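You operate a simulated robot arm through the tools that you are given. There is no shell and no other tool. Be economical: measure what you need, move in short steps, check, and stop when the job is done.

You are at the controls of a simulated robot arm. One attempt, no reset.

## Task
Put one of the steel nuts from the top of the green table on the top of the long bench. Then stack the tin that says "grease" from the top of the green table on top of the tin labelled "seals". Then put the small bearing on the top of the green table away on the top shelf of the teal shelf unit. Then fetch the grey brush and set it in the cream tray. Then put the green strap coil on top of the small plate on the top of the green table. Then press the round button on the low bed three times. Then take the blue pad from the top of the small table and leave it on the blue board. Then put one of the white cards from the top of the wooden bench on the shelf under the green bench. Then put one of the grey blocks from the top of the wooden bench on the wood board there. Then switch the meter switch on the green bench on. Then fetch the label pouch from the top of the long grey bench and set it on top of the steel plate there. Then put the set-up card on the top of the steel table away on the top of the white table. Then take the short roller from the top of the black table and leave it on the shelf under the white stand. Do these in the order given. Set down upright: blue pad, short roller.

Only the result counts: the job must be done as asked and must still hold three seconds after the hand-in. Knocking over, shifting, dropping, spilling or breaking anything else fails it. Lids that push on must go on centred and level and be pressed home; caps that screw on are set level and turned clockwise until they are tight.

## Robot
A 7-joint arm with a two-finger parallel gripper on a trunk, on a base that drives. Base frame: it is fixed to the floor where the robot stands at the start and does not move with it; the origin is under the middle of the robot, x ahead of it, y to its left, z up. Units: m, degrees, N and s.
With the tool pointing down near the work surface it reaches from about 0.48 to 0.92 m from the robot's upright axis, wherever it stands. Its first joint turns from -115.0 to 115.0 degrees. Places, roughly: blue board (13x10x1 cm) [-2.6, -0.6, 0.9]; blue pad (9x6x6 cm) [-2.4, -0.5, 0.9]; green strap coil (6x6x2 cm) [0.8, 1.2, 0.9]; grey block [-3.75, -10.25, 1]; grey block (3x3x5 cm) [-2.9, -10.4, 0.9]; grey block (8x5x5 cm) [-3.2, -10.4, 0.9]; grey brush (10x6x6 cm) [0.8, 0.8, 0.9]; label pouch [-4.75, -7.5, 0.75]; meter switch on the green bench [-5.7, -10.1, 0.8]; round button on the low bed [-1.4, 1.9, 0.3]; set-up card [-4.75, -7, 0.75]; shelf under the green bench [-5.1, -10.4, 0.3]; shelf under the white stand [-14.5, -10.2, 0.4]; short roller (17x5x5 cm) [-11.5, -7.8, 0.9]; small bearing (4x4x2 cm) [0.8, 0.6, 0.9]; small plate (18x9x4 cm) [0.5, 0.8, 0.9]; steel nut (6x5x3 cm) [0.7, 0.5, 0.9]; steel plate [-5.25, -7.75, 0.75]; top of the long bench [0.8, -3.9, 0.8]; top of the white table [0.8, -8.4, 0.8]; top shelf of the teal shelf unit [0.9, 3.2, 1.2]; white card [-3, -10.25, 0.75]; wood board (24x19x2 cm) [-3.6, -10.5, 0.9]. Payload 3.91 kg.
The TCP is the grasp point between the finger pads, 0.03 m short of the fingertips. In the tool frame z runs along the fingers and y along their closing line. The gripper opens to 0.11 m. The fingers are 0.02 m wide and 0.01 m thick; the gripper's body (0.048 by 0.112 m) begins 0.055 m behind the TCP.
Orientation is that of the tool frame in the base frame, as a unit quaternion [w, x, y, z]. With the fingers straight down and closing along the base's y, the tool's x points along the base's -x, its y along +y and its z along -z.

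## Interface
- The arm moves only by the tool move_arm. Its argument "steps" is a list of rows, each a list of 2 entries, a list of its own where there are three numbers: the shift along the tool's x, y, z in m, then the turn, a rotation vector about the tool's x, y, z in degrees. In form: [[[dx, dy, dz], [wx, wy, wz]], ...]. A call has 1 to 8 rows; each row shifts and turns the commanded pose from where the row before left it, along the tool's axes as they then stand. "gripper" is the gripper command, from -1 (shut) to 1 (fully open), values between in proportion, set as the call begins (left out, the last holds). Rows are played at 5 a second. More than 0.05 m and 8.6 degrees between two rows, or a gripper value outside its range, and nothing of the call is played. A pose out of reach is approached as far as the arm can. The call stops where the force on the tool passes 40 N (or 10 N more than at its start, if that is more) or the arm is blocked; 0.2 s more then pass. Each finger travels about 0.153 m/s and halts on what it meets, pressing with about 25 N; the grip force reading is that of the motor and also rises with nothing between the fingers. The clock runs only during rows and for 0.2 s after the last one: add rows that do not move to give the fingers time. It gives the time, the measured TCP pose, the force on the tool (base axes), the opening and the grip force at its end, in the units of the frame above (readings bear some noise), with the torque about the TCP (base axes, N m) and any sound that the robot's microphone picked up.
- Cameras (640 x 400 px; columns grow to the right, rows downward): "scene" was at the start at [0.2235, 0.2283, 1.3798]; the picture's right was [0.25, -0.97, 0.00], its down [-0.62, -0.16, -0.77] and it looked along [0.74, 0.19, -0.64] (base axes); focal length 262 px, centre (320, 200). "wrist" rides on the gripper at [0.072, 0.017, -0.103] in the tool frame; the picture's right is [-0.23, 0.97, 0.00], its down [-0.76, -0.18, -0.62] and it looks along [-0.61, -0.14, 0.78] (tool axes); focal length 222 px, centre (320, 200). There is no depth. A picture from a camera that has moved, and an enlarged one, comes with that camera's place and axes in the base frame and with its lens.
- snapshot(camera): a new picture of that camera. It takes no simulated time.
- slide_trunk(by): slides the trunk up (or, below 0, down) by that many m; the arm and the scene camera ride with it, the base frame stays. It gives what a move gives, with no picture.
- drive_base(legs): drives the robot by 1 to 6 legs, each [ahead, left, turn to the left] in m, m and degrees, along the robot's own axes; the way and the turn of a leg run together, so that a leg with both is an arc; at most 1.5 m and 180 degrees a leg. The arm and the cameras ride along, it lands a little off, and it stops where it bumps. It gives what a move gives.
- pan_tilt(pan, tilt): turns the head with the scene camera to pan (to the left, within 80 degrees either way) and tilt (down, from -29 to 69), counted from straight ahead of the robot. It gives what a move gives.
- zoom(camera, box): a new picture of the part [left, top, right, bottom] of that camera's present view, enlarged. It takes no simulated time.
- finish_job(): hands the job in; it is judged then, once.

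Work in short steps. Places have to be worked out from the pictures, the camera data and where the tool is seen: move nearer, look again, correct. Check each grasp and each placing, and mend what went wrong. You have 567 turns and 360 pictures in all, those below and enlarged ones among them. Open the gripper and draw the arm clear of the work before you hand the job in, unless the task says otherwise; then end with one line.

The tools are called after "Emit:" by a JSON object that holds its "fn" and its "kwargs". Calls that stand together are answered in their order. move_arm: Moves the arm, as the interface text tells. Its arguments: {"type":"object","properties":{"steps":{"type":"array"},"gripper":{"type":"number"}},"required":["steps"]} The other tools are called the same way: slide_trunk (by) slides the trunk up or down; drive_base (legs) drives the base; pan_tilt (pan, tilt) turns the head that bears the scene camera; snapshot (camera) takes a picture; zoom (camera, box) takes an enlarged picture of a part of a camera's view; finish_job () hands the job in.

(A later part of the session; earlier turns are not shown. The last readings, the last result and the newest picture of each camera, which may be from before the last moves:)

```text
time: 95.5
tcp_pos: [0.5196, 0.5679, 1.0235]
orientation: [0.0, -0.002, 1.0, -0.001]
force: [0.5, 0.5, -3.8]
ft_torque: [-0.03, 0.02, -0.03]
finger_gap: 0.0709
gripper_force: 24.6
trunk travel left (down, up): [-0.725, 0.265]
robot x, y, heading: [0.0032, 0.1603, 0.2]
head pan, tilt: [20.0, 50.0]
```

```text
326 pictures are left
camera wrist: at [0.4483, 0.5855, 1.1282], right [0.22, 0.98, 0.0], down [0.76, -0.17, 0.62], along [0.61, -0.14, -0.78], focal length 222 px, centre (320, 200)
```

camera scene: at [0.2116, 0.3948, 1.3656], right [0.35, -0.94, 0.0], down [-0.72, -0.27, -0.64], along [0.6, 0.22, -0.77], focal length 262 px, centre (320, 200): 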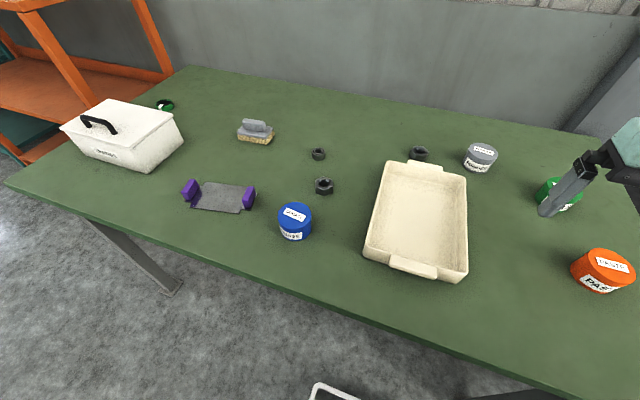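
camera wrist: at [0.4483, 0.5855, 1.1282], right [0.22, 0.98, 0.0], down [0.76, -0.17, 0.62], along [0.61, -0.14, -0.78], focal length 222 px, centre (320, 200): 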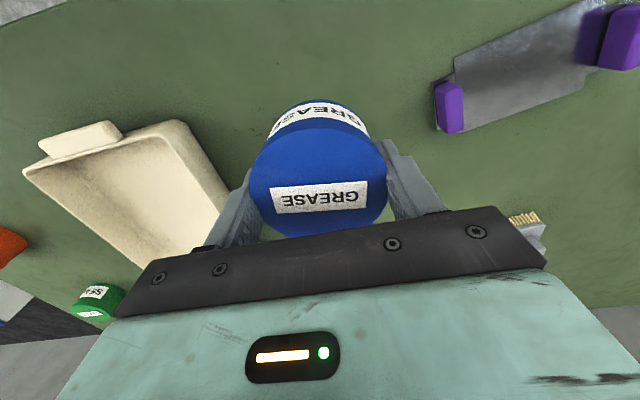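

Grease tin held. Carry toward the seals tin, raising a bit.

Emit:
{"fn": "move_arm", "kwargs": {"steps": [[[-0.0, 0, -0.03], [0, 0, 0]], [[-0.02, -0.043, 0], [0, 0, 0]], [[-0.02, -0.043, 0], [0, 0, 0]], [[-0.02, -0.043, 0], [0, 0, 0]], [[-0.02, -0.043, 0], [0, 0, 0]], [[-0.02, -0.043, 0], [0, 0, 0]], [[-0.02, -0.043, 0], [0, 0, 0]], [[-0.02, -0.043, 0], [0, 0, 0]]]}}

Emit:
{"fn": "move_arm", "kwargs": {"steps": [[[-0.02, -0.043, 0], [0, 0, 0]], [[-0.02, -0.043, 0], [0, 0, 0]], [[-0.02, -0.043, 0], [0, 0, 0]], [[-0.02, -0.043, 0], [0, 0, 0]], [[-0.02, -0.043, 0], [0, 0, 0]]]}}

Emit:
{"fn": "snapshot", "kwargs": {"camera": "wrist"}}

Emit:
{"fn": "pan_tilt", "kwargs": {"pan": -20, "tilt": 40}}

Emit:
{"fn": "snapshot", "kwargs": {"camera": "scene"}}

```text
time: 97.3
tcp_pos: [0.662, 0.2657, 1.0525]
orientation: [0.001, -0.003, 1.0, 0.0]
force: [-0.9, 1.5, -2.9]
ft_torque: [-0.03, -0.02, 0.0]
finger_gap: 0.0714
gripper_force: 24.9
trunk travel left (down, up): [-0.725, 0.265]
robot x, y, heading: [0.0005, 0.16, 0.2]
head pan, tilt: [20.0, 50.0]
```

```text
time: 98.5
tcp_pos: [0.7625, 0.0532, 1.053]
orientation: [0.0, -0.003, 1.0, 0.001]
force: [-1.0, 0.4, -3.2]
ft_torque: [-0.08, -0.02, -0.01]
finger_gap: 0.0706
gripper_force: 24.9
trunk travel left (down, up): [-0.725, 0.265]
robot x, y, heading: [-0.0004, 0.1635, 0.4]
head pan, tilt: [20.0, 50.0]
```

```text
325 pictures are left
camera wrist: at [0.6899, 0.0689, 1.1579], right [0.22, 0.98, 0.0], down [0.76, -0.17, 0.62], along [0.61, -0.14, -0.78], focal length 222 px, centre (320, 200)
```

wrist: 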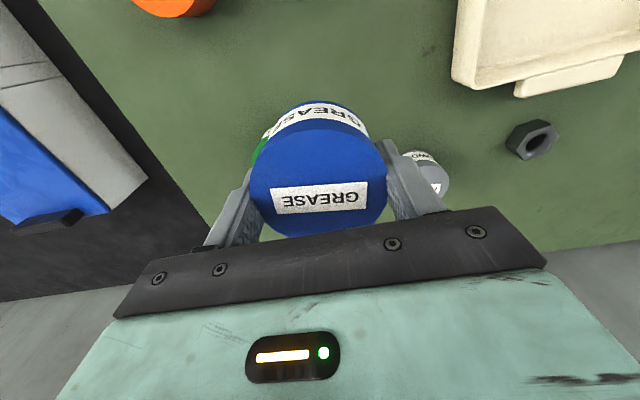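

```text
time: 99.5
tcp_pos: [0.7618, 0.0512, 1.0533]
orientation: [-0.001, -0.003, 1.0, 0.0]
force: [-0.2, 0.5, -2.3]
ft_torque: [-0.02, 0.01, 0.0]
finger_gap: 0.0709
gripper_force: 25.2
trunk travel left (down, up): [-0.725, 0.265]
robot x, y, heading: [0.0036, 0.1622, 0.6]
head pan, tilt: [-20.0, 40.0]
```

```text
324 pictures are left
camera scene: at [0.2196, 0.3395, 1.3797], right [-0.34, -0.94, 0.0], down [-0.61, 0.22, -0.77], along [0.72, -0.26, -0.64], focal length 262 px, centre (320, 200)
```

scene: 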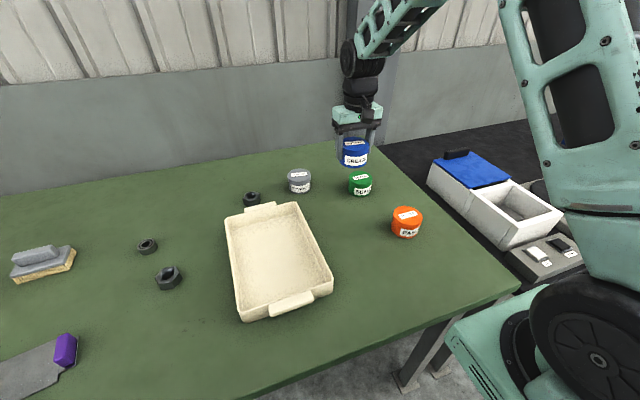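

Seals tin is hidden behind the held tin in the wrist view. Shift sideways so the wrist camera sees it.

Emit:
{"fn": "move_arm", "kwargs": {"steps": [[[-0.02, 0.035, 0], [0, 0, 0]], [[-0.02, 0.035, 0], [0, 0, 0]], [[0, 0.04, 0], [0, 0, 0]]]}}

Emit:
{"fn": "snapshot", "kwargs": {"camera": "wrist"}}

Emit:
{"fn": "zoom", "kwargs": {"camera": "scene", "box": [280, 100, 440, 200]}}

```text
time: 100.3
tcp_pos: [0.8027, 0.1596, 1.0528]
orientation: [-0.001, -0.002, 1.0, 0.001]
force: [0.3, -0.2, -3.3]
ft_torque: [0.02, -0.01, 0.0]
finger_gap: 0.0709
gripper_force: 25.1
trunk travel left (down, up): [-0.725, 0.265]
robot x, y, heading: [-0.0018, 0.1545, 0.3]
head pan, tilt: [-20.0, 40.0]
```

```text
323 pictures are left
camera wrist: at [0.7303, 0.1778, 1.1579], right [0.22, 0.97, 0.0], down [0.76, -0.17, 0.62], along [0.61, -0.14, -0.78], focal length 222 px, centre (320, 200)
```

wrist: 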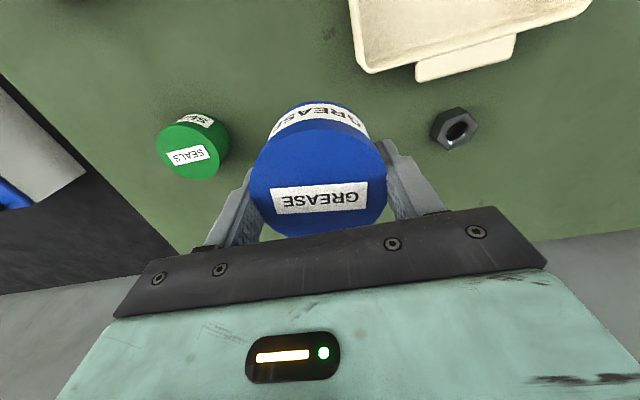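

```text
4.00 times, centred on (360, 150) of scene
camera zoom: at [0.2197, 0.3389, 1.3798], right [-0.34, -0.94, 0.0], down [-0.61, 0.22, -0.77], along [0.72, -0.26, -0.64], focal length 1046 px, centre (160, 400)
```

zoom: 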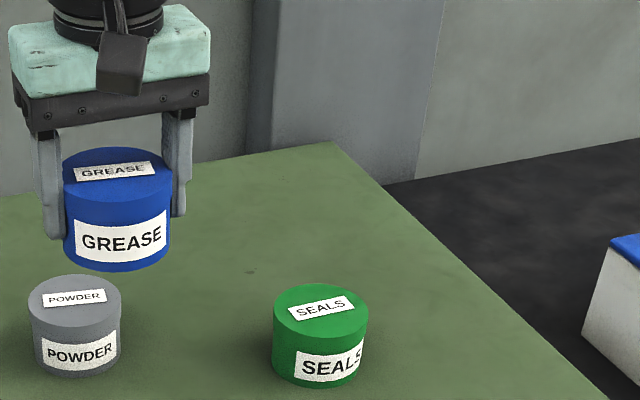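

Emit:
{"fn": "zoom", "kwargs": {"camera": "wrist", "box": [140, 100, 252, 170]}}

Emit:
{"fn": "zoom", "kwargs": {"camera": "wrist", "box": [240, 90, 400, 190]}}

```text
5.71 times, centred on (196, 135) of wrist
camera zoom: at [0.7303, 0.1778, 1.1579], right [0.22, 0.97, 0.0], down [0.76, -0.17, 0.62], along [0.61, -0.14, -0.78], focal length 1269 px, centre (1029, 571)
```

zoom: 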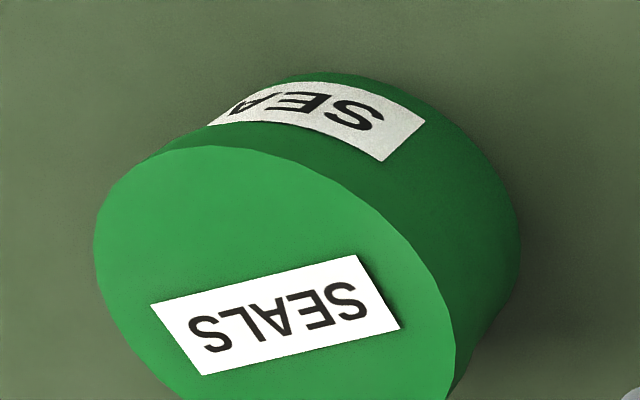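

```text
4.00 times, centred on (320, 140) of wrist
camera zoom: at [0.7303, 0.1778, 1.1579], right [0.22, 0.97, 0.0], down [0.76, -0.17, 0.62], along [0.61, -0.14, -0.78], focal length 888 px, centre (320, 440)
```

zoom: 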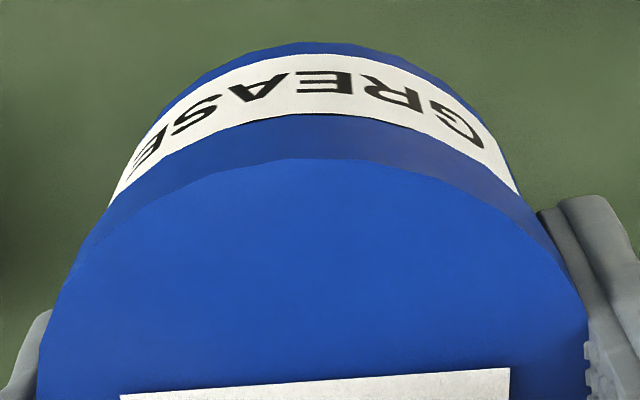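

Seals tin centre ≈ (0.823,-0.019), top ≈0.894. Move above and look from the scene camera before the final descent.

Emit:
{"fn": "move_arm", "kwargs": {"steps": [[[-0.004, -0.044, 0], [0, 0, 0]], [[-0.004, -0.045, 0], [0, 0, 0]], [[-0.005, -0.045, 0], [0, 0, 0]], [[-0.005, -0.044, 0], [0, 0, 0]], [[0, 0, 0.03], [0, 0, 0]], [[0, 0, 0.03], [0, 0, 0]], [[0, 0, 0], [0, 0, 0]]]}}

Emit:
{"fn": "zoom", "kwargs": {"camera": "scene", "box": [280, 100, 440, 200]}}

Emit:
{"fn": "snapshot", "kwargs": {"camera": "wrist"}}

```text
time: 101.9
tcp_pos: [0.8212, -0.0144, 0.9937]
orientation: [0.001, -0.003, 1.0, 0.0]
force: [-0.2, -0.2, -3.4]
ft_torque: [0.03, 0.02, -0.02]
finger_gap: 0.0707
gripper_force: 24.9
trunk travel left (down, up): [-0.725, 0.265]
robot x, y, heading: [-0.0013, 0.1597, 0.1]
head pan, tilt: [-20.0, 40.0]
```

```text
4.00 times, centred on (360, 150) of scene
camera zoom: at [0.2196, 0.3394, 1.3797], right [-0.34, -0.94, 0.0], down [-0.61, 0.22, -0.77], along [0.72, -0.26, -0.64], focal length 1046 px, centre (160, 400)
```

zoom: 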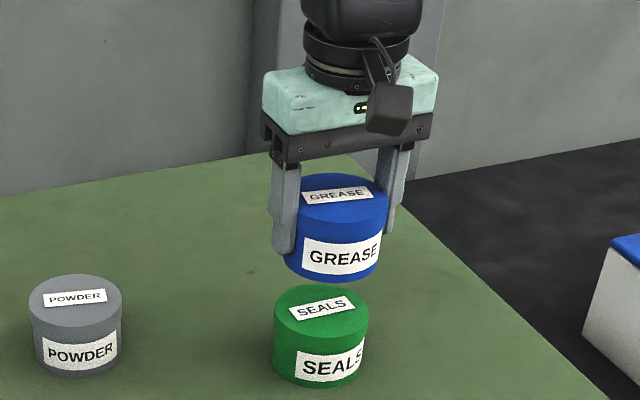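

```text
318 pictures are left
camera wrist: at [0.7497, 0.0018, 1.0978], right [0.22, 0.98, 0.0], down [0.76, -0.17, 0.62], along [0.61, -0.14, -0.78], focal length 222 px, centre (320, 200)
```

wrist: 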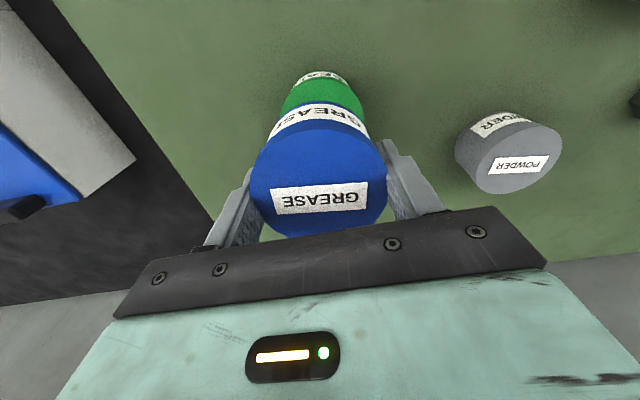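

Alignment looks good. Descend to contact.

Emit:
{"fn": "move_arm", "kwargs": {"steps": [[[0, 0.001, 0.03], [0, 0, 0]], [[0, 0, 0.015], [0, 0, 0]], [[0, 0, 0.004], [0, 0, 0]], [[0, 0, 0.003], [0, 0, 0]]]}}

Emit:
{"fn": "move_arm", "kwargs": {"steps": [[[0, 0, 0.002], [0, 0, 0]], [[0, 0, 0.001], [0, 0, 0]]]}}

Emit:
{"fn": "zoom", "kwargs": {"camera": "scene", "box": [280, 100, 440, 200]}}

```text
time: 102.9
tcp_pos: [0.8203, -0.0142, 0.945]
orientation: [0.003, -0.003, 1.0, 0.0]
force: [-4.0, 1.5, 20.6]
ft_torque: [0.04, 0.3, 0.23]
finger_gap: 0.0708
gripper_force: 25.0
trunk travel left (down, up): [-0.725, 0.265]
robot x, y, heading: [-0.0012, 0.1573, 0.3]
head pan, tilt: [-20.0, 40.0]
```

```text
time: 103.5
tcp_pos: [0.8223, -0.0139, 0.9408]
orientation: [0.003, -0.002, 1.0, 0.0]
force: [2.7, 1.5, 23.3]
ft_torque: [0.04, -0.12, 0.23]
finger_gap: 0.0706
gripper_force: 25.2
trunk travel left (down, up): [-0.725, 0.265]
robot x, y, heading: [-0.0017, 0.1617, 0.4]
head pan, tilt: [-20.0, 40.0]
```

```text
4.00 times, centred on (360, 150) of scene
camera zoom: at [0.2185, 0.3398, 1.3799], right [-0.34, -0.94, 0.0], down [-0.6, 0.22, -0.77], along [0.72, -0.26, -0.64], focal length 1046 px, centre (160, 400)
```

zoom: 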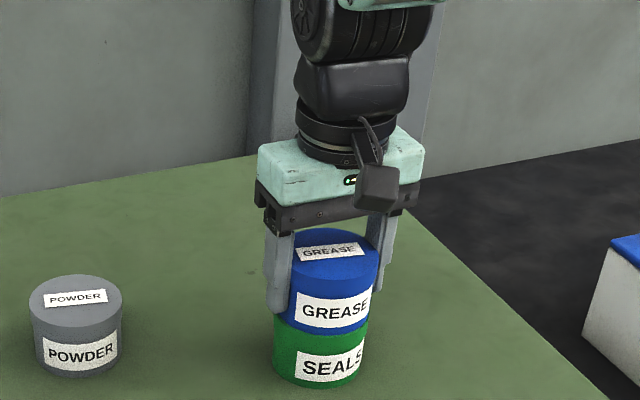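

Contact made; relieve pressure by 3 mm with a tiny +y correction, then release gently.

Emit:
{"fn": "move_arm", "kwargs": {"steps": [[[0, 0, -0.004], [0, 0, 0]], [[0, 0.002, 0], [0, 0, 0]], [[0, 0, 0.001], [0, 0, 0]]]}}

Emit:
{"fn": "zoom", "kwargs": {"camera": "scene", "box": [280, 100, 440, 200]}}

```text
time: 104.3
tcp_pos: [0.8199, -0.013, 0.9404]
orientation: [-0.001, -0.002, 1.0, 0.0]
force: [-0.1, -0.3, 0.1]
ft_torque: [0.0, -0.06, -0.05]
finger_gap: 0.0706
gripper_force: 25.3
trunk travel left (down, up): [-0.725, 0.265]
robot x, y, heading: [-0.0005, 0.1608, 0.1]
head pan, tilt: [-20.0, 40.0]
```

```text
4.00 times, centred on (360, 150) of scene
camera zoom: at [0.2195, 0.3394, 1.3796], right [-0.34, -0.94, 0.0], down [-0.61, 0.22, -0.77], along [0.72, -0.26, -0.64], focal length 1046 px, centre (160, 400)
```

zoom: 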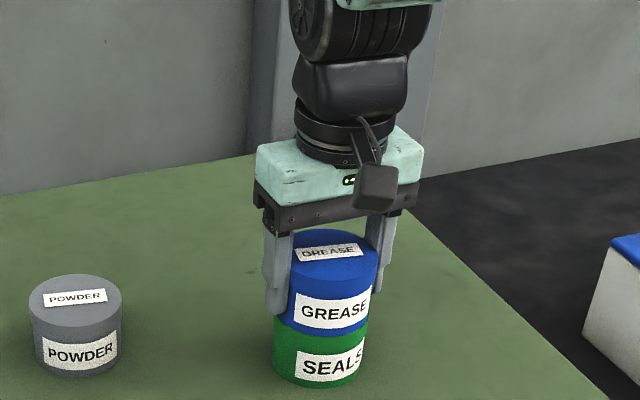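

Emit:
{"fn": "move_arm", "kwargs": {"steps": [[[0, 0, 0], [0, 0, 0]], [[0, 0, 0], [0, 0, 0]], [[0, 0, 0], [0, 0, 0]], [[0, 0, -0.03], [0, 0, 0]], [[0, 0, -0.045], [0, 0, 0]], [[0, 0, -0.045], [0, 0, 0]], [[0, 0, -0.045], [0, 0, 0]]], "gripper": 1}}

Emit:
{"fn": "zoom", "kwargs": {"camera": "scene", "box": [280, 100, 440, 200]}}

```text
time: 105.9
tcp_pos: [0.8206, -0.0128, 1.1059]
orientation: [0.0, -0.003, 1.0, 0.0]
force: [0.2, -0.4, 0.1]
ft_torque: [0.02, 0.04, 0.0]
finger_gap: 0.1101
gripper_force: 0.0
trunk travel left (down, up): [-0.725, 0.265]
robot x, y, heading: [-0.0008, 0.1627, 0.3]
head pan, tilt: [-20.0, 40.0]
```

```text
4.00 times, centred on (360, 150) of scene
camera zoom: at [0.2198, 0.3394, 1.3796], right [-0.34, -0.94, 0.0], down [-0.61, 0.22, -0.77], along [0.72, -0.26, -0.64], focal length 1046 px, centre (160, 400)
```

zoom: 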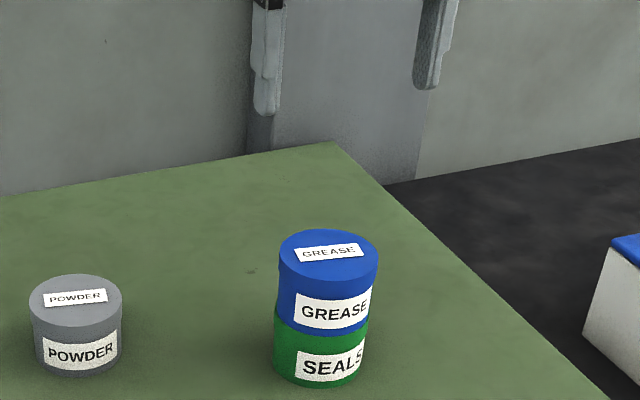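

Stack done. Now the bearing: shift the base left 0.3 m and move toward the bearing (~(0.78,0.6)).

Emit:
{"fn": "drive_base", "kwargs": {"legs": [[0, 0.3, 0]]}}

Emit:
{"fn": "move_arm", "kwargs": {"steps": [[[0.005, 0.045, 0], [0, 0, 0]], [[0.005, 0.045, 0], [0, 0, 0]], [[0.005, 0.045, 0], [0, 0, 0]], [[0.005, 0.045, 0], [0, 0, 0]], [[0.005, 0.045, 0], [0, 0, 0]], [[0.005, 0.045, 0], [0, 0, 0]], [[0.005, 0.045, 0], [0, 0, 0]]]}}

Emit:
{"fn": "snapshot", "kwargs": {"camera": "wrist"}}

```text
time: 108.0
tcp_pos: [0.8192, 0.2856, 1.1053]
orientation: [0.0, -0.002, 1.0, 0.001]
force: [0.2, -0.7, -0.3]
ft_torque: [-0.01, -0.01, -0.02]
finger_gap: 0.1099
gripper_force: 0.0
trunk travel left (down, up): [-0.725, 0.265]
robot x, y, heading: [-0.0012, 0.4625, 0.2]
head pan, tilt: [-20.0, 40.0]
```

```text
time: 109.6
tcp_pos: [0.783, 0.601, 1.1066]
orientation: [-0.001, -0.001, 1.0, 0.001]
force: [-0.2, -1.2, 0.4]
ft_torque: [0.06, -0.03, 0.02]
finger_gap: 0.11
gripper_force: 0.0
trunk travel left (down, up): [-0.725, 0.265]
robot x, y, heading: [-0.0001, 0.4616, 0.2]
head pan, tilt: [-20.0, 40.0]
```

```text
314 pictures are left
camera wrist: at [0.7104, 0.6179, 1.2118], right [0.23, 0.97, 0.0], down [0.76, -0.18, 0.62], along [0.61, -0.14, -0.78], focal length 222 px, centre (320, 200)
```

wrist: 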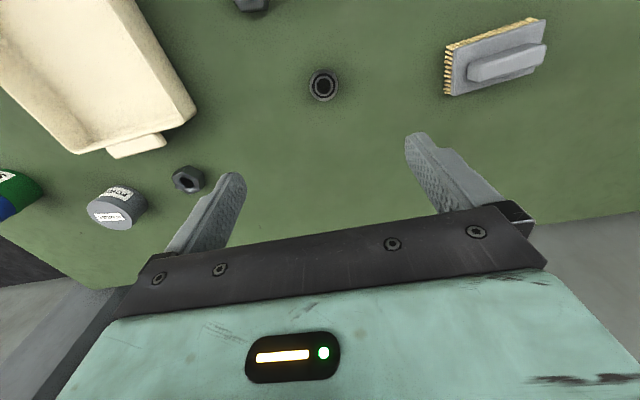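

Emit:
{"fn": "move_arm", "kwargs": {"steps": [[[0.005, 0.004, 0.04], [0, 0, 0]], [[0, 0, 0.045], [0, 0, 0]], [[0, 0, 0.045], [0, 0, 0]], [[0, 0, 0.04], [0, 0, 0]]]}}

Emit:
{"fn": "snapshot", "kwargs": {"camera": "wrist"}}

```text
time: 110.6
tcp_pos: [0.7773, 0.6042, 0.9364]
orientation: [0.0, -0.002, 1.0, 0.0]
force: [0.5, -0.6, 0.0]
ft_torque: [0.01, -0.01, -0.03]
finger_gap: 0.1098
gripper_force: 0.0
trunk travel left (down, up): [-0.725, 0.265]
robot x, y, heading: [-0.0022, 0.4578, 0.2]
head pan, tilt: [-20.0, 40.0]
```

```text
313 pictures are left
camera wrist: at [0.7059, 0.6222, 1.0411], right [0.22, 0.97, 0.0], down [0.76, -0.17, 0.62], along [0.61, -0.14, -0.78], focal length 222 px, centre (320, 200)
```

wrist: 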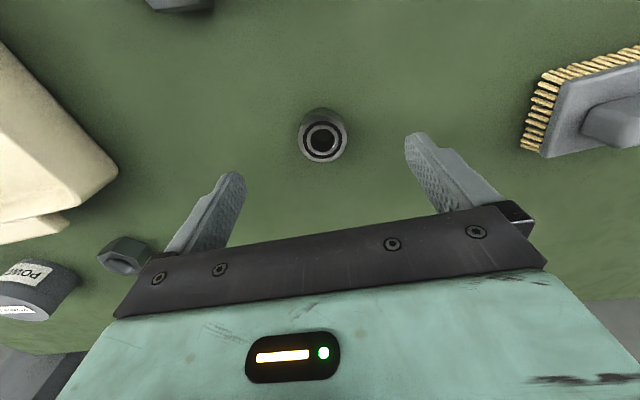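

Emit:
{"fn": "move_arm", "kwargs": {"steps": [[[0, 0.003, 0.03], [0, 0, 0]], [[0, 0, 0.022], [0, 0, 0]], [[0, 0, 0], [0, 0, 0]]]}}

Emit:
{"fn": "move_arm", "kwargs": {"steps": [[[0, 0, 0], [0, 0, 0]], [[0, 0, 0], [0, 0, 0]], [[0, 0, 0], [0, 0, 0]]], "gripper": -1}}

Emit:
{"fn": "move_arm", "kwargs": {"steps": [[[0, 0, -0.04], [0, 0, 0]], [[0, 0, -0.045], [0, 0, 0]], [[0, 0, -0.045], [0, 0, 0]], [[0, 0, -0.045], [0, 0, 0]], [[0, 0, -0.045], [0, 0, 0]]]}}

Emit:
{"fn": "snapshot", "kwargs": {"camera": "wrist"}}

```text
time: 111.4
tcp_pos: [0.7784, 0.6075, 0.8843]
orientation: [0.0, -0.002, 1.0, -0.001]
force: [0.4, 0.1, 0.7]
ft_torque: [0.01, -0.02, 0.03]
finger_gap: 0.1103
gripper_force: 0.0
trunk travel left (down, up): [-0.725, 0.265]
robot x, y, heading: [-0.0039, 0.4586, 0.2]
head pan, tilt: [-20.0, 40.0]
```

```text
time: 112.2
tcp_pos: [0.7773, 0.6069, 0.8842]
orientation: [0.0, -0.001, 1.0, 0.0]
force: [0.4, -0.3, 0.9]
ft_torque: [-0.02, 0.02, 0.01]
finger_gap: 0.0381
gripper_force: 24.6
trunk travel left (down, up): [-0.725, 0.265]
robot x, y, heading: [-0.0032, 0.4582, 0.4]
head pan, tilt: [-20.0, 40.0]
```

```text
time: 113.4
tcp_pos: [0.7785, 0.6075, 1.1039]
orientation: [0.001, -0.002, 1.0, 0.0]
force: [0.9, 0.0, -1.3]
ft_torque: [0.0, 0.01, 0.02]
finger_gap: 0.0384
gripper_force: 25.2
trunk travel left (down, up): [-0.725, 0.265]
robot x, y, heading: [-0.001, 0.461, 0.2]
head pan, tilt: [-20.0, 40.0]
```

```text
312 pictures are left
camera wrist: at [0.7059, 0.6244, 1.2085], right [0.22, 0.97, 0.0], down [0.76, -0.17, 0.62], along [0.61, -0.14, -0.78], focal length 222 px, centre (320, 200)
```

wrist: 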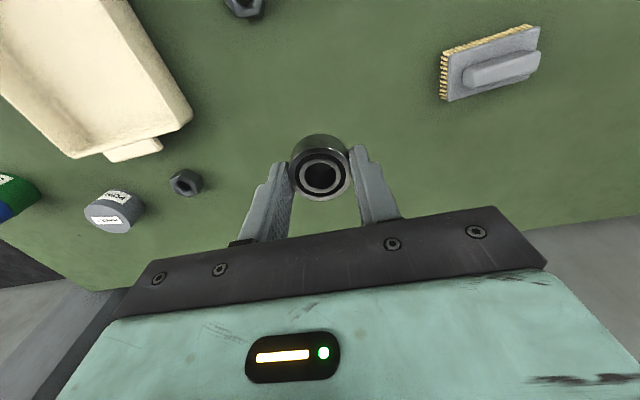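

Bearing held. Retract the arm and look left to plan the drive to the teal shelf.

Emit:
{"fn": "move_arm", "kwargs": {"steps": [[[0.045, 0, -0.02], [0, 0, 0]], [[0.045, 0, -0.02], [0, 0, 0]], [[0.045, -0.02, 0], [0, 0, 0]], [[0.045, -0.02, 0], [0, 0, 0]], [[0.045, -0.02, 0], [0, 0, 0]], [[0.045, -0.02, 0], [0, 0, 0]]]}}

Emit:
{"fn": "drive_base", "kwargs": {"legs": [[-0.35, 0, 0]]}}

Emit:
{"fn": "pan_tilt", "kwargs": {"pan": 70, "tilt": 25}}

Emit:
{"fn": "snapshot", "kwargs": {"camera": "scene"}}

```text
time: 114.8
tcp_pos: [0.5075, 0.5261, 1.1444]
orientation: [0.0, -0.002, 1.0, 0.0]
force: [0.2, 0.3, -1.5]
ft_torque: [0.03, 0.04, 0.01]
finger_gap: 0.0381
gripper_force: 25.6
trunk travel left (down, up): [-0.725, 0.265]
robot x, y, heading: [-0.0028, 0.4604, 0.3]
head pan, tilt: [-20.0, 40.0]
```

```text
time: 117.0
tcp_pos: [0.1553, 0.5248, 1.1453]
orientation: [0.0, -0.002, 1.0, 0.001]
force: [-0.3, 0.0, -1.4]
ft_torque: [0.02, -0.01, -0.02]
finger_gap: 0.038
gripper_force: 25.1
trunk travel left (down, up): [-0.725, 0.265]
robot x, y, heading: [-0.3536, 0.4581, 0.4]
head pan, tilt: [-20.0, 40.0]
```

```text
time: 118.7
tcp_pos: [0.1548, 0.5259, 1.1443]
orientation: [0.0, -0.003, 1.0, 0.0]
force: [0.0, -0.3, -1.3]
ft_torque: [-0.02, 0.01, -0.02]
finger_gap: 0.0384
gripper_force: 24.9
trunk travel left (down, up): [-0.725, 0.265]
robot x, y, heading: [-0.3592, 0.4603, 0.3]
head pan, tilt: [70.0, 25.0]
```

```text
311 pictures are left
camera scene: at [-0.1835, 0.753, 1.403], right [0.94, -0.34, 0.0], down [-0.14, -0.4, -0.91], along [0.3, 0.85, -0.42], focal length 262 px, centre (320, 200)
```

scene: 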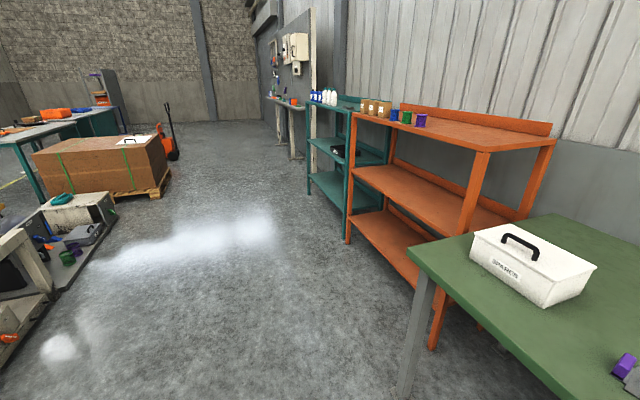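

Emit:
{"fn": "drive_base", "kwargs": {"legs": [[0, 1.5, 0], [0, 1.0, 0]]}}

Emit:
{"fn": "pan_tilt", "kwargs": {"pan": 0, "tilt": 20}}

Emit:
{"fn": "snapshot", "kwargs": {"camera": "scene"}}

```text
time: 130.9
tcp_pos: [0.1568, 3.0189, 1.1459]
orientation: [-0.001, 0.001, 1.0, 0.0]
force: [-0.6, 0.6, -1.2]
ft_torque: [0.0, -0.01, 0.01]
finger_gap: 0.0382
gripper_force: 24.9
trunk travel left (down, up): [-0.725, 0.265]
robot x, y, heading: [-0.3504, 2.9592, 0.3]
head pan, tilt: [70.0, 25.0]
```

```text
time: 132.3
tcp_pos: [0.1559, 3.0195, 1.145]
orientation: [0.0, 0.001, 1.0, -0.001]
force: [0.7, -0.1, -1.2]
ft_torque: [-0.01, -0.01, 0.01]
finger_gap: 0.0384
gripper_force: 24.6
trunk travel left (down, up): [-0.725, 0.265]
robot x, y, heading: [-0.3547, 2.9551, -0.1]
head pan, tilt: [0.0, 20.0]
```

```text
310 pictures are left
camera scene: at [-0.1193, 3.1629, 1.4111], right [0.0, -1.0, 0.0], down [-0.34, 0.0, -0.94], along [0.94, 0.0, -0.34], focal length 262 px, centre (320, 200)
```

scene: 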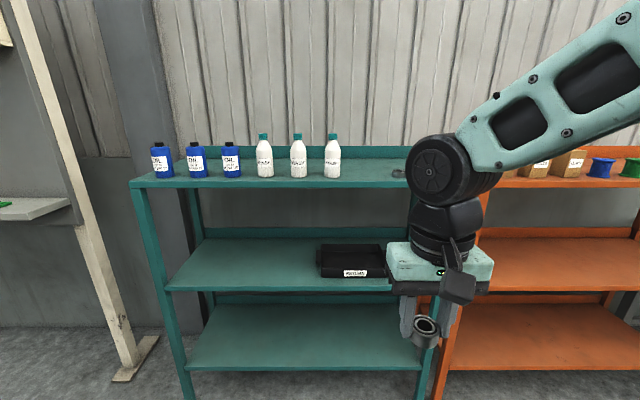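

Raise the trunk to see the top shelf from above.

Emit:
{"fn": "slide_trunk", "kwargs": {"by": 0.26}}

Emit:
{"fn": "pan_tilt", "kwargs": {"pan": 0, "tilt": 35}}

Emit:
{"fn": "snapshot", "kwargs": {"camera": "scene"}}

```text
time: 135.0
tcp_pos: [0.1559, 3.0201, 1.405]
orientation: [0.0, 0.001, 1.0, 0.0]
force: [0.3, -0.5, -1.2]
ft_torque: [-0.02, 0.02, 0.02]
finger_gap: 0.0386
gripper_force: 25.0
trunk travel left (down, up): [-0.985, 0.005]
robot x, y, heading: [-0.3543, 2.9553, -0.3]
head pan, tilt: [0.0, 20.0]
```

```text
time: 135.8
tcp_pos: [0.157, 3.0189, 1.4046]
orientation: [0.0, 0.001, 1.0, 0.0]
force: [0.3, 0.1, -1.4]
ft_torque: [0.02, -0.03, 0.01]
finger_gap: 0.0385
gripper_force: 25.5
trunk travel left (down, up): [-0.985, 0.005]
robot x, y, heading: [-0.353, 2.9543, -0.1]
head pan, tilt: [0.0, 35.0]
```

```text
309 pictures are left
camera scene: at [-0.1244, 3.1628, 1.6473], right [0.0, -1.0, 0.0], down [-0.57, 0.0, -0.82], along [0.82, 0.0, -0.57], focal length 262 px, centre (320, 200)
```

scene: 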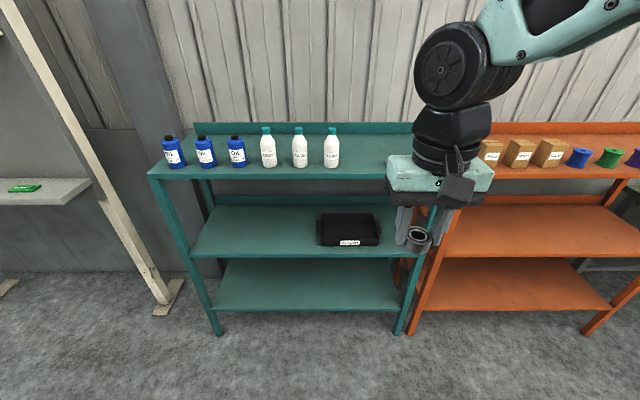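

Emit:
{"fn": "zoom", "kwargs": {"camera": "scene", "box": [300, 110, 440, 200]}}

Emit:
{"fn": "drive_base", "kwargs": {"legs": [[0.37, 0.05, 0]]}}

Emit:
{"fn": "snapshot", "kwargs": {"camera": "wrist"}}

Emit:
{"fn": "snapshot", "kwargs": {"camera": "scene"}}

```text
4.44 times, centred on (370, 155) of scene
camera zoom: at [-0.1244, 3.1628, 1.6473], right [0.0, -1.0, 0.0], down [-0.57, 0.0, -0.82], along [0.82, 0.0, -0.57], focal length 1162 px, centre (98, 400)
```

zoom: 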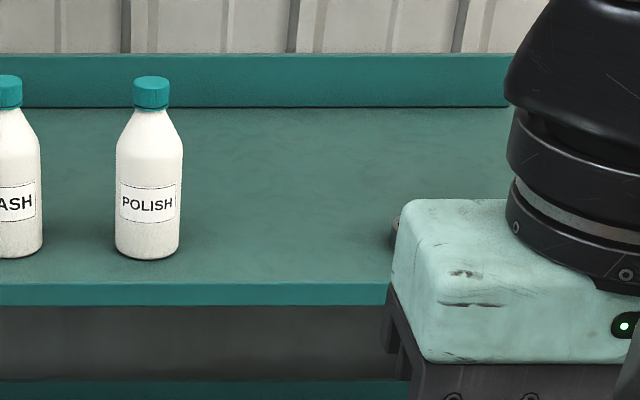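

```text
time: 138.1
tcp_pos: [0.5265, 3.0692, 1.4054]
orientation: [0.0, 0.001, 1.0, 0.0]
force: [0.3, 0.5, -1.0]
ft_torque: [0.0, -0.01, -0.01]
finger_gap: 0.0384
gripper_force: 25.0
trunk travel left (down, up): [-0.985, 0.005]
robot x, y, heading: [0.0155, 3.0077, 0.1]
head pan, tilt: [0.0, 35.0]
```

```text
307 pictures are left
camera wrist: at [0.4544, 3.087, 1.5098], right [0.23, 0.97, 0.0], down [0.76, -0.18, 0.62], along [0.61, -0.14, -0.78], focal length 222 px, centre (320, 200)
```

wrist: 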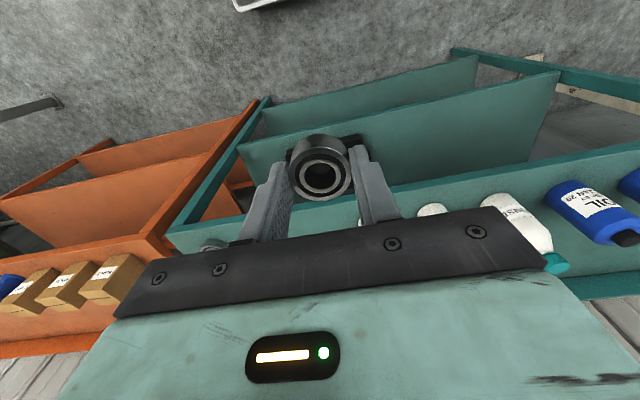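

```text
306 pictures are left
camera scene: at [0.2455, 3.2129, 1.6473], right [0.0, -1.0, 0.0], down [-0.57, 0.0, -0.82], along [0.82, 0.0, -0.57], focal length 262 px, centre (320, 200)
```

scene: 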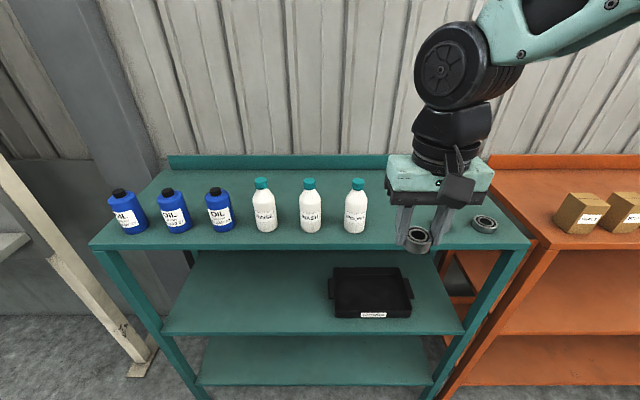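

Shelf top ≈1.177, front edge x≈0.71. Free spot between POLISH bottle (y≈3.11) and another bearing (y≈2.755): go to (0.85,2.93).

Emit:
{"fn": "move_arm", "kwargs": {"steps": [[[0, -0.047, 0], [0, 0, 0]], [[0, -0.047, 0], [0, 0, 0]], [[0, -0.045, 0], [0, 0, 0]], [[-0.045, 0, 0], [0, 0, 0]], [[-0.045, 0, 0], [0, 0, 0]], [[-0.045, 0, 0], [0, 0, 0]], [[-0.045, 0, 0], [0, 0, 0]], [[-0.045, 0, 0], [0, 0, 0]]]}}

Emit:
{"fn": "move_arm", "kwargs": {"steps": [[[-0.045, 0, 0], [0, 0, 0]], [[-0.045, 0, 0], [0, 0, 0]], [[-0.008, 0, 0.03], [0, 0, 0]], [[0, 0, 0.04], [0, 0, 0]]]}}

Emit:
{"fn": "snapshot", "kwargs": {"camera": "wrist"}}

Emit:
{"fn": "snapshot", "kwargs": {"camera": "scene"}}

```text
time: 139.9
tcp_pos: [0.7523, 2.9284, 1.4064]
orientation: [0.001, 0.001, 1.0, 0.0]
force: [-1.3, 0.2, -0.8]
ft_torque: [-0.02, -0.05, -0.02]
finger_gap: 0.0385
gripper_force: 24.9
trunk travel left (down, up): [-0.985, 0.005]
robot x, y, heading: [0.0152, 3.0064, 0.0]
head pan, tilt: [0.0, 35.0]
```

```text
time: 140.9
tcp_pos: [0.8498, 2.9307, 1.3359]
orientation: [0.0, 0.001, 1.0, 0.0]
force: [-0.6, 0.6, -1.0]
ft_torque: [-0.01, 0.02, -0.01]
finger_gap: 0.0381
gripper_force: 25.0
trunk travel left (down, up): [-0.985, 0.005]
robot x, y, heading: [0.019, 3.009, -0.2]
head pan, tilt: [0.0, 35.0]
```

```text
305 pictures are left
camera wrist: at [0.7783, 2.9481, 1.4399], right [0.23, 0.97, 0.0], down [0.76, -0.18, 0.62], along [0.61, -0.14, -0.78], focal length 222 px, centre (320, 200)
```

wrist: 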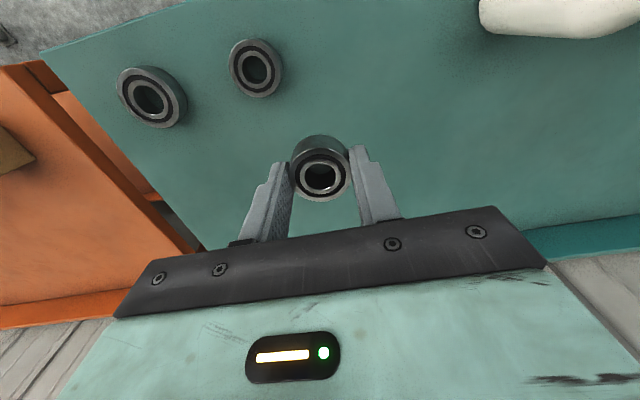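

```text
304 pictures are left
camera scene: at [0.2457, 3.2129, 1.6473], right [0.0, -1.0, 0.0], down [-0.57, 0.0, -0.82], along [0.82, 0.0, -0.57], focal length 262 px, centre (320, 200)
```

scene: 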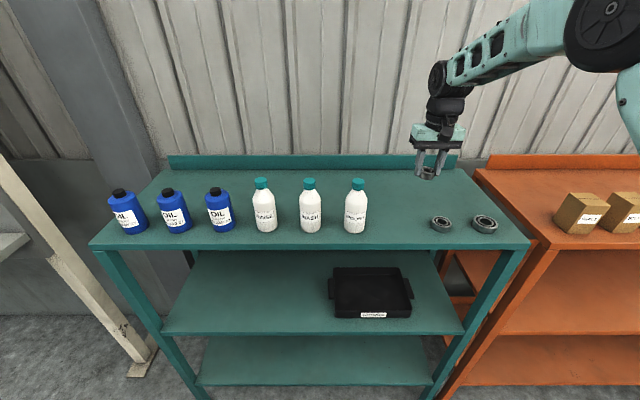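

Two bearings already there; nearest at (0.80,2.88). Shift to (0.88,2.96) and descend.

Emit:
{"fn": "move_arm", "kwargs": {"steps": [[[-0.03, 0.03, 0], [0, 0, 0]], [[0, 0, 0.04], [0, 0, 0]], [[0, 0, 0.04], [0, 0, 0]], [[0, 0, 0.02], [0, 0, 0]], [[0, 0, 0.01], [0, 0, 0]]]}}

Emit:
{"fn": "snapshot", "kwargs": {"camera": "wrist"}}

```text
time: 142.1
tcp_pos: [0.8788, 2.9606, 1.2238]
orientation: [-0.001, 0.001, 1.0, 0.001]
force: [0.1, 0.0, -1.2]
ft_torque: [-0.04, -0.01, -0.02]
finger_gap: 0.0386
gripper_force: 25.6
trunk travel left (down, up): [-0.985, 0.005]
robot x, y, heading: [0.0158, 3.0054, -0.1]
head pan, tilt: [0.0, 35.0]
```

```text
303 pictures are left
camera wrist: at [0.8075, 2.9783, 1.3296], right [0.23, 0.97, 0.0], down [0.76, -0.18, 0.62], along [0.61, -0.14, -0.78], focal length 222 px, centre (320, 200)
```

wrist: 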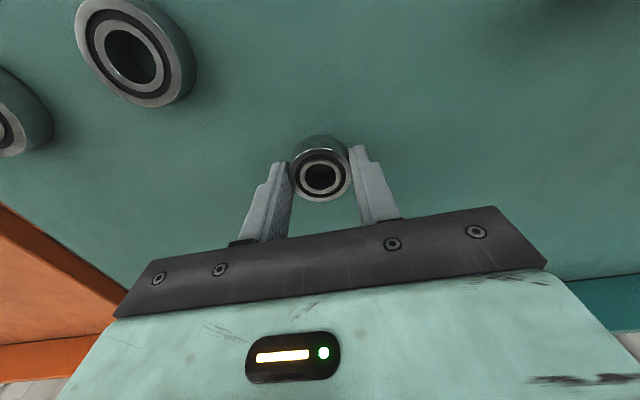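

Continue down in 2–3 mm steps to contact.

Emit:
{"fn": "move_arm", "kwargs": {"steps": [[[0, 0, 0.003], [0, 0, 0]], [[0, 0, 0.003], [0, 0, 0]], [[0, 0, 0.003], [0, 0, 0]]]}}

Emit:
{"fn": "move_arm", "kwargs": {"steps": [[[0, 0, 0.002], [0, 0, 0]], [[0, 0, 0.002], [0, 0, 0]]]}}

```text
time: 142.9
tcp_pos: [0.8796, 2.9601, 1.2152]
orientation: [0.0, 0.001, 1.0, 0.0]
force: [0.4, 0.0, -2.1]
ft_torque: [0.0, 0.05, -0.02]
finger_gap: 0.0384
gripper_force: 25.1
trunk travel left (down, up): [-0.985, 0.005]
robot x, y, heading: [0.0159, 3.0068, -0.1]
head pan, tilt: [0.0, 35.0]
```

```text
time: 143.5
tcp_pos: [0.8793, 2.9606, 1.2119]
orientation: [0.0, 0.0, 1.0, 0.0]
force: [0.1, -0.6, -2.0]
ft_torque: [0.0, -0.02, 0.01]
finger_gap: 0.0384
gripper_force: 24.4
trunk travel left (down, up): [-0.985, 0.005]
robot x, y, heading: [0.0169, 3.0063, 0.1]
head pan, tilt: [0.0, 35.0]
```

Emit:
{"fn": "move_arm", "kwargs": {"steps": [[[0, 0, 0.002], [0, 0, 0]], [[0, 0, 0.002], [0, 0, 0]]]}}

Emit:
{"fn": "move_arm", "kwargs": {"steps": [[[0, 0, 0.002], [0, 0, 0]], [[0, 0, 0.002], [0, 0, 0]]]}}

Emit:
{"fn": "move_arm", "kwargs": {"steps": [[[0, 0, 0.001], [0, 0, 0]], [[0, 0, 0.001], [0, 0, 0]]]}}

```text
time: 144.1
tcp_pos: [0.8797, 2.9601, 1.2084]
orientation: [0.0, 0.001, 1.0, 0.0]
force: [-0.5, -0.1, -1.0]
ft_torque: [-0.02, 0.01, 0.02]
finger_gap: 0.038
gripper_force: 24.6
trunk travel left (down, up): [-0.985, 0.005]
robot x, y, heading: [0.0172, 3.0059, -0.1]
head pan, tilt: [0.0, 35.0]
```

```text
time: 144.7
tcp_pos: [0.8795, 2.9608, 1.2038]
orientation: [0.001, 0.001, 1.0, 0.0]
force: [0.6, 0.0, -0.7]
ft_torque: [0.01, 0.0, 0.01]
finger_gap: 0.0383
gripper_force: 24.7
trunk travel left (down, up): [-0.985, 0.005]
robot x, y, heading: [0.0174, 3.007, 0.1]
head pan, tilt: [0.0, 35.0]
```

```text
time: 145.3
tcp_pos: [0.8798, 2.9593, 1.2039]
orientation: [0.002, 0.001, 1.0, 0.0]
force: [-0.3, -0.7, 8.6]
ft_torque: [0.01, 0.09, -0.02]
finger_gap: 0.0381
gripper_force: 24.7
trunk travel left (down, up): [-0.985, 0.005]
robot x, y, heading: [0.0167, 3.0045, 0.1]
head pan, tilt: [0.0, 35.0]
```

Contact. Release and lift.

Emit:
{"fn": "move_arm", "kwargs": {"steps": [[[0, 0, 0], [0, 0, 0]], [[0, 0, 0], [0, 0, 0]], [[0, 0, 0], [0, 0, 0]], [[0, 0, -0.04], [0, 0, 0]], [[0, 0, -0.045], [0, 0, 0]], [[0, 0, -0.045], [0, 0, 0]], [[0, 0, -0.045], [0, 0, 0]]], "gripper": 0.4}}

Emit:
{"fn": "snapshot", "kwargs": {"camera": "wrist"}}

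```text
time: 146.9
tcp_pos: [0.8797, 2.961, 1.3762]
orientation: [0.0, 0.001, 1.0, 0.0]
force: [-0.4, -0.4, 1.3]
ft_torque: [-0.02, 0.01, 0.01]
finger_gap: 0.0771
gripper_force: 0.0
trunk travel left (down, up): [-0.985, 0.005]
robot x, y, heading: [0.0155, 3.003, 0.0]
head pan, tilt: [0.0, 35.0]
```

```text
302 pictures are left
camera wrist: at [0.8071, 2.9781, 1.4813], right [0.23, 0.97, 0.0], down [0.76, -0.18, 0.62], along [0.61, -0.14, -0.78], focal length 222 px, centre (320, 200)
```

wrist: 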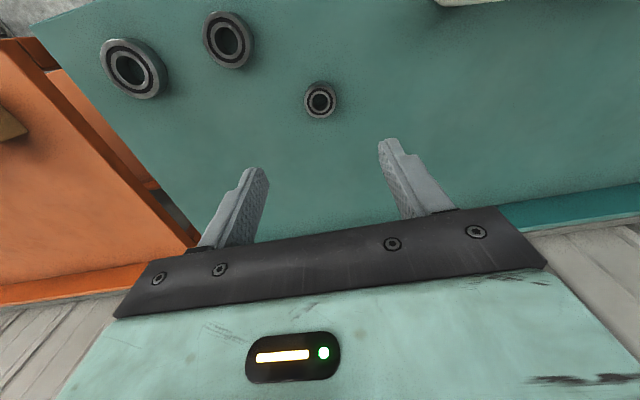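

Bearing placed. Retract, back off, return to the green table at y≈0.6.

Emit:
{"fn": "move_arm", "kwargs": {"steps": [[[0.035, 0, -0.03], [0, 0, 0]], [[0.045, 0, 0], [0, 0, 0]], [[0.045, 0, 0], [0, 0, 0]], [[0.045, 0, 0], [0, 0, 0]], [[0.045, 0, 0], [0, 0, 0]], [[0.045, 0, 0], [0, 0, 0]], [[0.045, 0, 0], [0, 0, 0]], [[0.045, 0, 0], [0, 0, 0]]], "gripper": 1}}

Emit:
{"fn": "drive_base", "kwargs": {"legs": [[-0.36, 0, 0], [0, -1.3, 0], [0, -1.15, 0]]}}

Emit:
{"fn": "slide_trunk", "kwargs": {"by": -0.26}}

Emit:
{"fn": "pan_tilt", "kwargs": {"pan": 10, "tilt": 45}}

Emit:
{"fn": "snapshot", "kwargs": {"camera": "scene"}}

```text
time: 148.7
tcp_pos: [0.5285, 2.9612, 1.4053]
orientation: [0.0, 0.001, 1.0, 0.0]
force: [-0.3, -0.1, 0.1]
ft_torque: [0.0, 0.06, 0.03]
finger_gap: 0.11
gripper_force: 0.0
trunk travel left (down, up): [-0.985, 0.005]
robot x, y, heading: [0.0157, 3.0094, -0.2]
head pan, tilt: [0.0, 35.0]
```

```text
time: 162.6
tcp_pos: [0.173, 0.5188, 1.4046]
orientation: [0.0, -0.001, 1.0, 0.0]
force: [0.3, -0.5, -0.9]
ft_torque: [-0.01, -0.01, -0.02]
finger_gap: 0.1104
gripper_force: 0.1
trunk travel left (down, up): [-0.985, 0.005]
robot x, y, heading: [-0.3382, 0.5638, 0.3]
head pan, tilt: [0.0, 35.0]
```

```text
time: 165.3
tcp_pos: [0.1725, 0.5183, 1.145]
orientation: [0.0, -0.001, 1.0, 0.0]
force: [0.2, 0.2, -0.2]
ft_torque: [0.01, -0.04, -0.02]
finger_gap: 0.11
gripper_force: 0.1
trunk travel left (down, up): [-0.725, 0.265]
robot x, y, heading: [-0.3356, 0.5595, 0.2]
head pan, tilt: [0.0, 35.0]
```

```text
time: 166.0
tcp_pos: [0.1731, 0.5182, 1.1443]
orientation: [-0.001, -0.002, 1.0, 0.0]
force: [0.2, 0.0, 0.0]
ft_torque: [0.0, 0.01, -0.01]
finger_gap: 0.1102
gripper_force: 0.1
trunk travel left (down, up): [-0.725, 0.265]
robot x, y, heading: [-0.3378, 0.5623, 0.3]
head pan, tilt: [10.0, 45.0]
```

```text
301 pictures are left
camera scene: at [-0.1198, 0.7833, 1.3725], right [0.18, -0.98, 0.0], down [-0.7, -0.12, -0.71], along [0.7, 0.12, -0.71], focal length 262 px, centre (320, 200)
```

scene: 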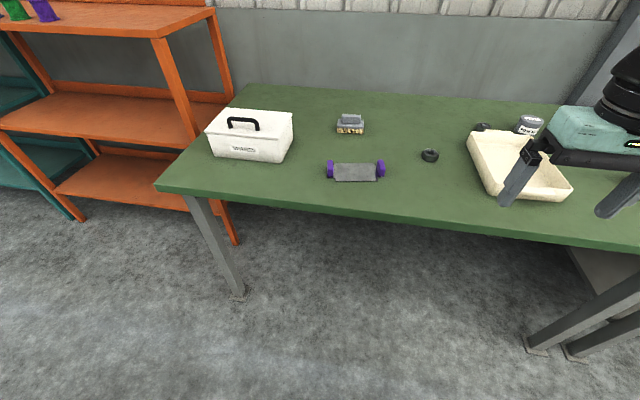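

Emit:
{"fn": "drive_base", "kwargs": {"legs": [[0.33, 0, 0]]}}

Emit:
{"fn": "move_arm", "kwargs": {"steps": [[[-0.032, 0.035, 0], [0, 0, 0]], [[-0.032, 0.035, 0], [0, 0, 0]], [[-0.032, 0.035, 0], [0, 0, 0]], [[-0.032, 0.035, 0], [0, 0, 0]], [[-0.032, 0.035, 0], [0, 0, 0]], [[-0.032, 0.035, 0], [0, 0, 0]], [[-0.032, 0.035, 0], [0, 0, 0]], [[-0.032, 0.035, 0], [0, 0, 0]]]}}

Emit:
{"fn": "snapshot", "kwargs": {"camera": "wrist"}}

```text
time: 168.2
tcp_pos: [0.5047, 0.5211, 1.1452]
orientation: [0.0, -0.002, 1.0, 0.001]
force: [0.1, -1.4, -0.5]
ft_torque: [0.0, -0.01, 0.02]
finger_gap: 0.1099
gripper_force: 0.0
trunk travel left (down, up): [-0.725, 0.265]
robot x, y, heading: [-0.0057, 0.5652, 0.2]
head pan, tilt: [10.0, 45.0]
```

```text
time: 170.0
tcp_pos: [0.7602, 0.8006, 1.1453]
orientation: [0.0, 0.0, 1.0, 0.0]
force: [-0.3, -1.1, 0.7]
ft_torque: [0.0, -0.07, 0.0]
finger_gap: 0.1102
gripper_force: 0.0
trunk travel left (down, up): [-0.725, 0.265]
robot x, y, heading: [-0.0075, 0.5627, 0.1]
head pan, tilt: [10.0, 45.0]
```

```text
300 pictures are left
camera wrist: at [0.6879, 0.8189, 1.2501], right [0.22, 0.97, 0.0], down [0.76, -0.18, 0.62], along [0.61, -0.14, -0.78], focal length 222 px, centre (320, 200)
```

wrist: 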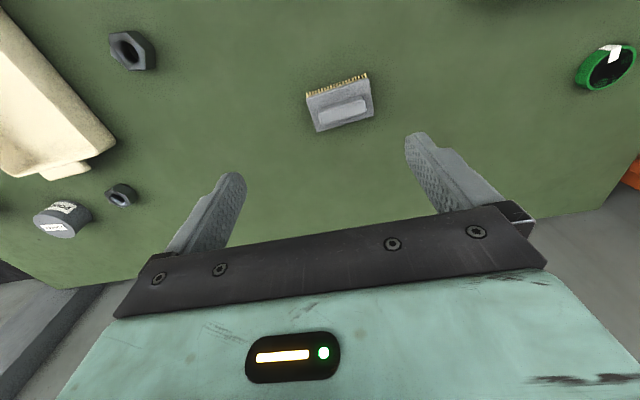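

Emit:
{"fn": "zoom", "kwargs": {"camera": "wrist", "box": [280, 60, 400, 140]}}

Emit:
{"fn": "zoom", "kwargs": {"camera": "scene", "box": [260, 60, 440, 200]}}

```text
5.00 times, centred on (340, 100) of wrist
camera zoom: at [0.6879, 0.8189, 1.2501], right [0.22, 0.97, 0.0], down [0.76, -0.18, 0.62], along [0.61, -0.14, -0.78], focal length 1111 px, centre (220, 700)
```

zoom: 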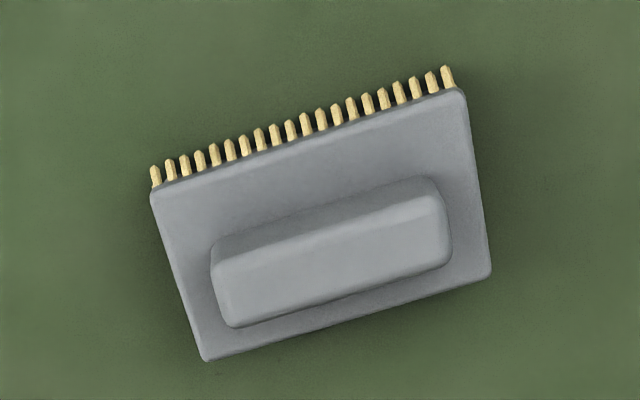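

```text
2.86 times, centred on (350, 130) of scene
camera zoom: at [0.2129, 0.784, 1.3727], right [0.18, -0.98, 0.0], down [-0.7, -0.12, -0.71], along [0.7, 0.13, -0.71], focal length 747 px, centre (234, 400)
```

zoom: 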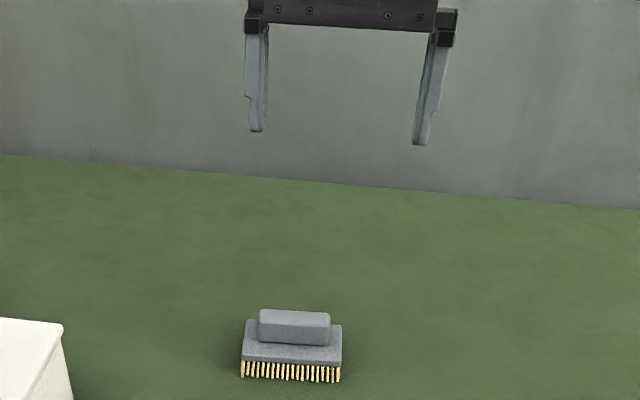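

Grip the handle lengthwise (along ~y, 3.4° turn). Move over it and lower to 0.96 to measure heights.

Emit:
{"fn": "move_arm", "kwargs": {"steps": [[[-0.038, 0.027, 0], [0, 0, -3.4]], [[0, 0, 0.045], [0, 0, 0]], [[0, 0, 0.045], [0, 0, 0]], [[0, 0, 0.045], [0, 0, 0]], [[0, 0, 0.045], [0, 0, 0]]]}}

Emit:
{"fn": "snapshot", "kwargs": {"camera": "wrist"}}

Emit:
{"fn": "pan_tilt", "kwargs": {"pan": 5, "tilt": 40}}

Emit:
{"fn": "snapshot", "kwargs": {"camera": "scene"}}

```text
time: 171.2
tcp_pos: [0.7919, 0.8246, 0.9615]
orientation: [0.001, -0.032, 0.999, 0.001]
force: [-0.1, 0.2, 0.6]
ft_torque: [-0.02, -0.03, 0.0]
finger_gap: 0.1098
gripper_force: 0.1
out of reach, approached as far as the arm can: row 1
trunk travel left (down, up): [-0.725, 0.265]
robot x, y, heading: [-0.0072, 0.5649, 0.3]
head pan, tilt: [10.0, 45.0]
```

```text
297 pictures are left
camera wrist: at [0.7197, 0.8378, 1.0674], right [0.17, 0.99, 0.0], down [0.77, -0.13, 0.62], along [0.62, -0.1, -0.78], focal length 222 px, centre (320, 200)
```

wrist: 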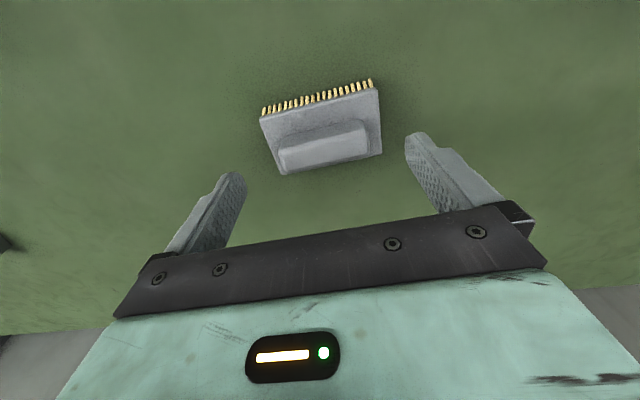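

```text
time: 171.8
tcp_pos: [0.7932, 0.8246, 0.9621]
orientation: [0.0, -0.031, 1.0, -0.001]
force: [0.3, -0.7, -0.1]
ft_torque: [-0.01, -0.01, 0.01]
finger_gap: 0.11
gripper_force: 0.0
trunk travel left (down, up): [-0.725, 0.265]
robot x, y, heading: [-0.0097, 0.5614, 0.2]
head pan, tilt: [5.0, 40.0]
```

```text
296 pictures are left
camera scene: at [0.218, 0.7779, 1.3797], right [0.09, -1.0, 0.0], down [-0.64, -0.06, -0.77], along [0.76, 0.07, -0.64], focal length 262 px, centre (320, 200)
```

scene: 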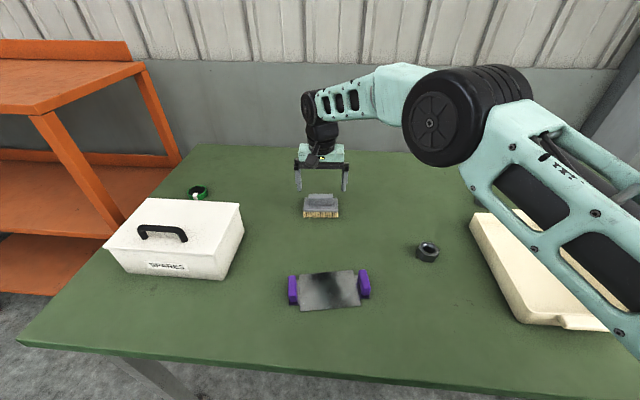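

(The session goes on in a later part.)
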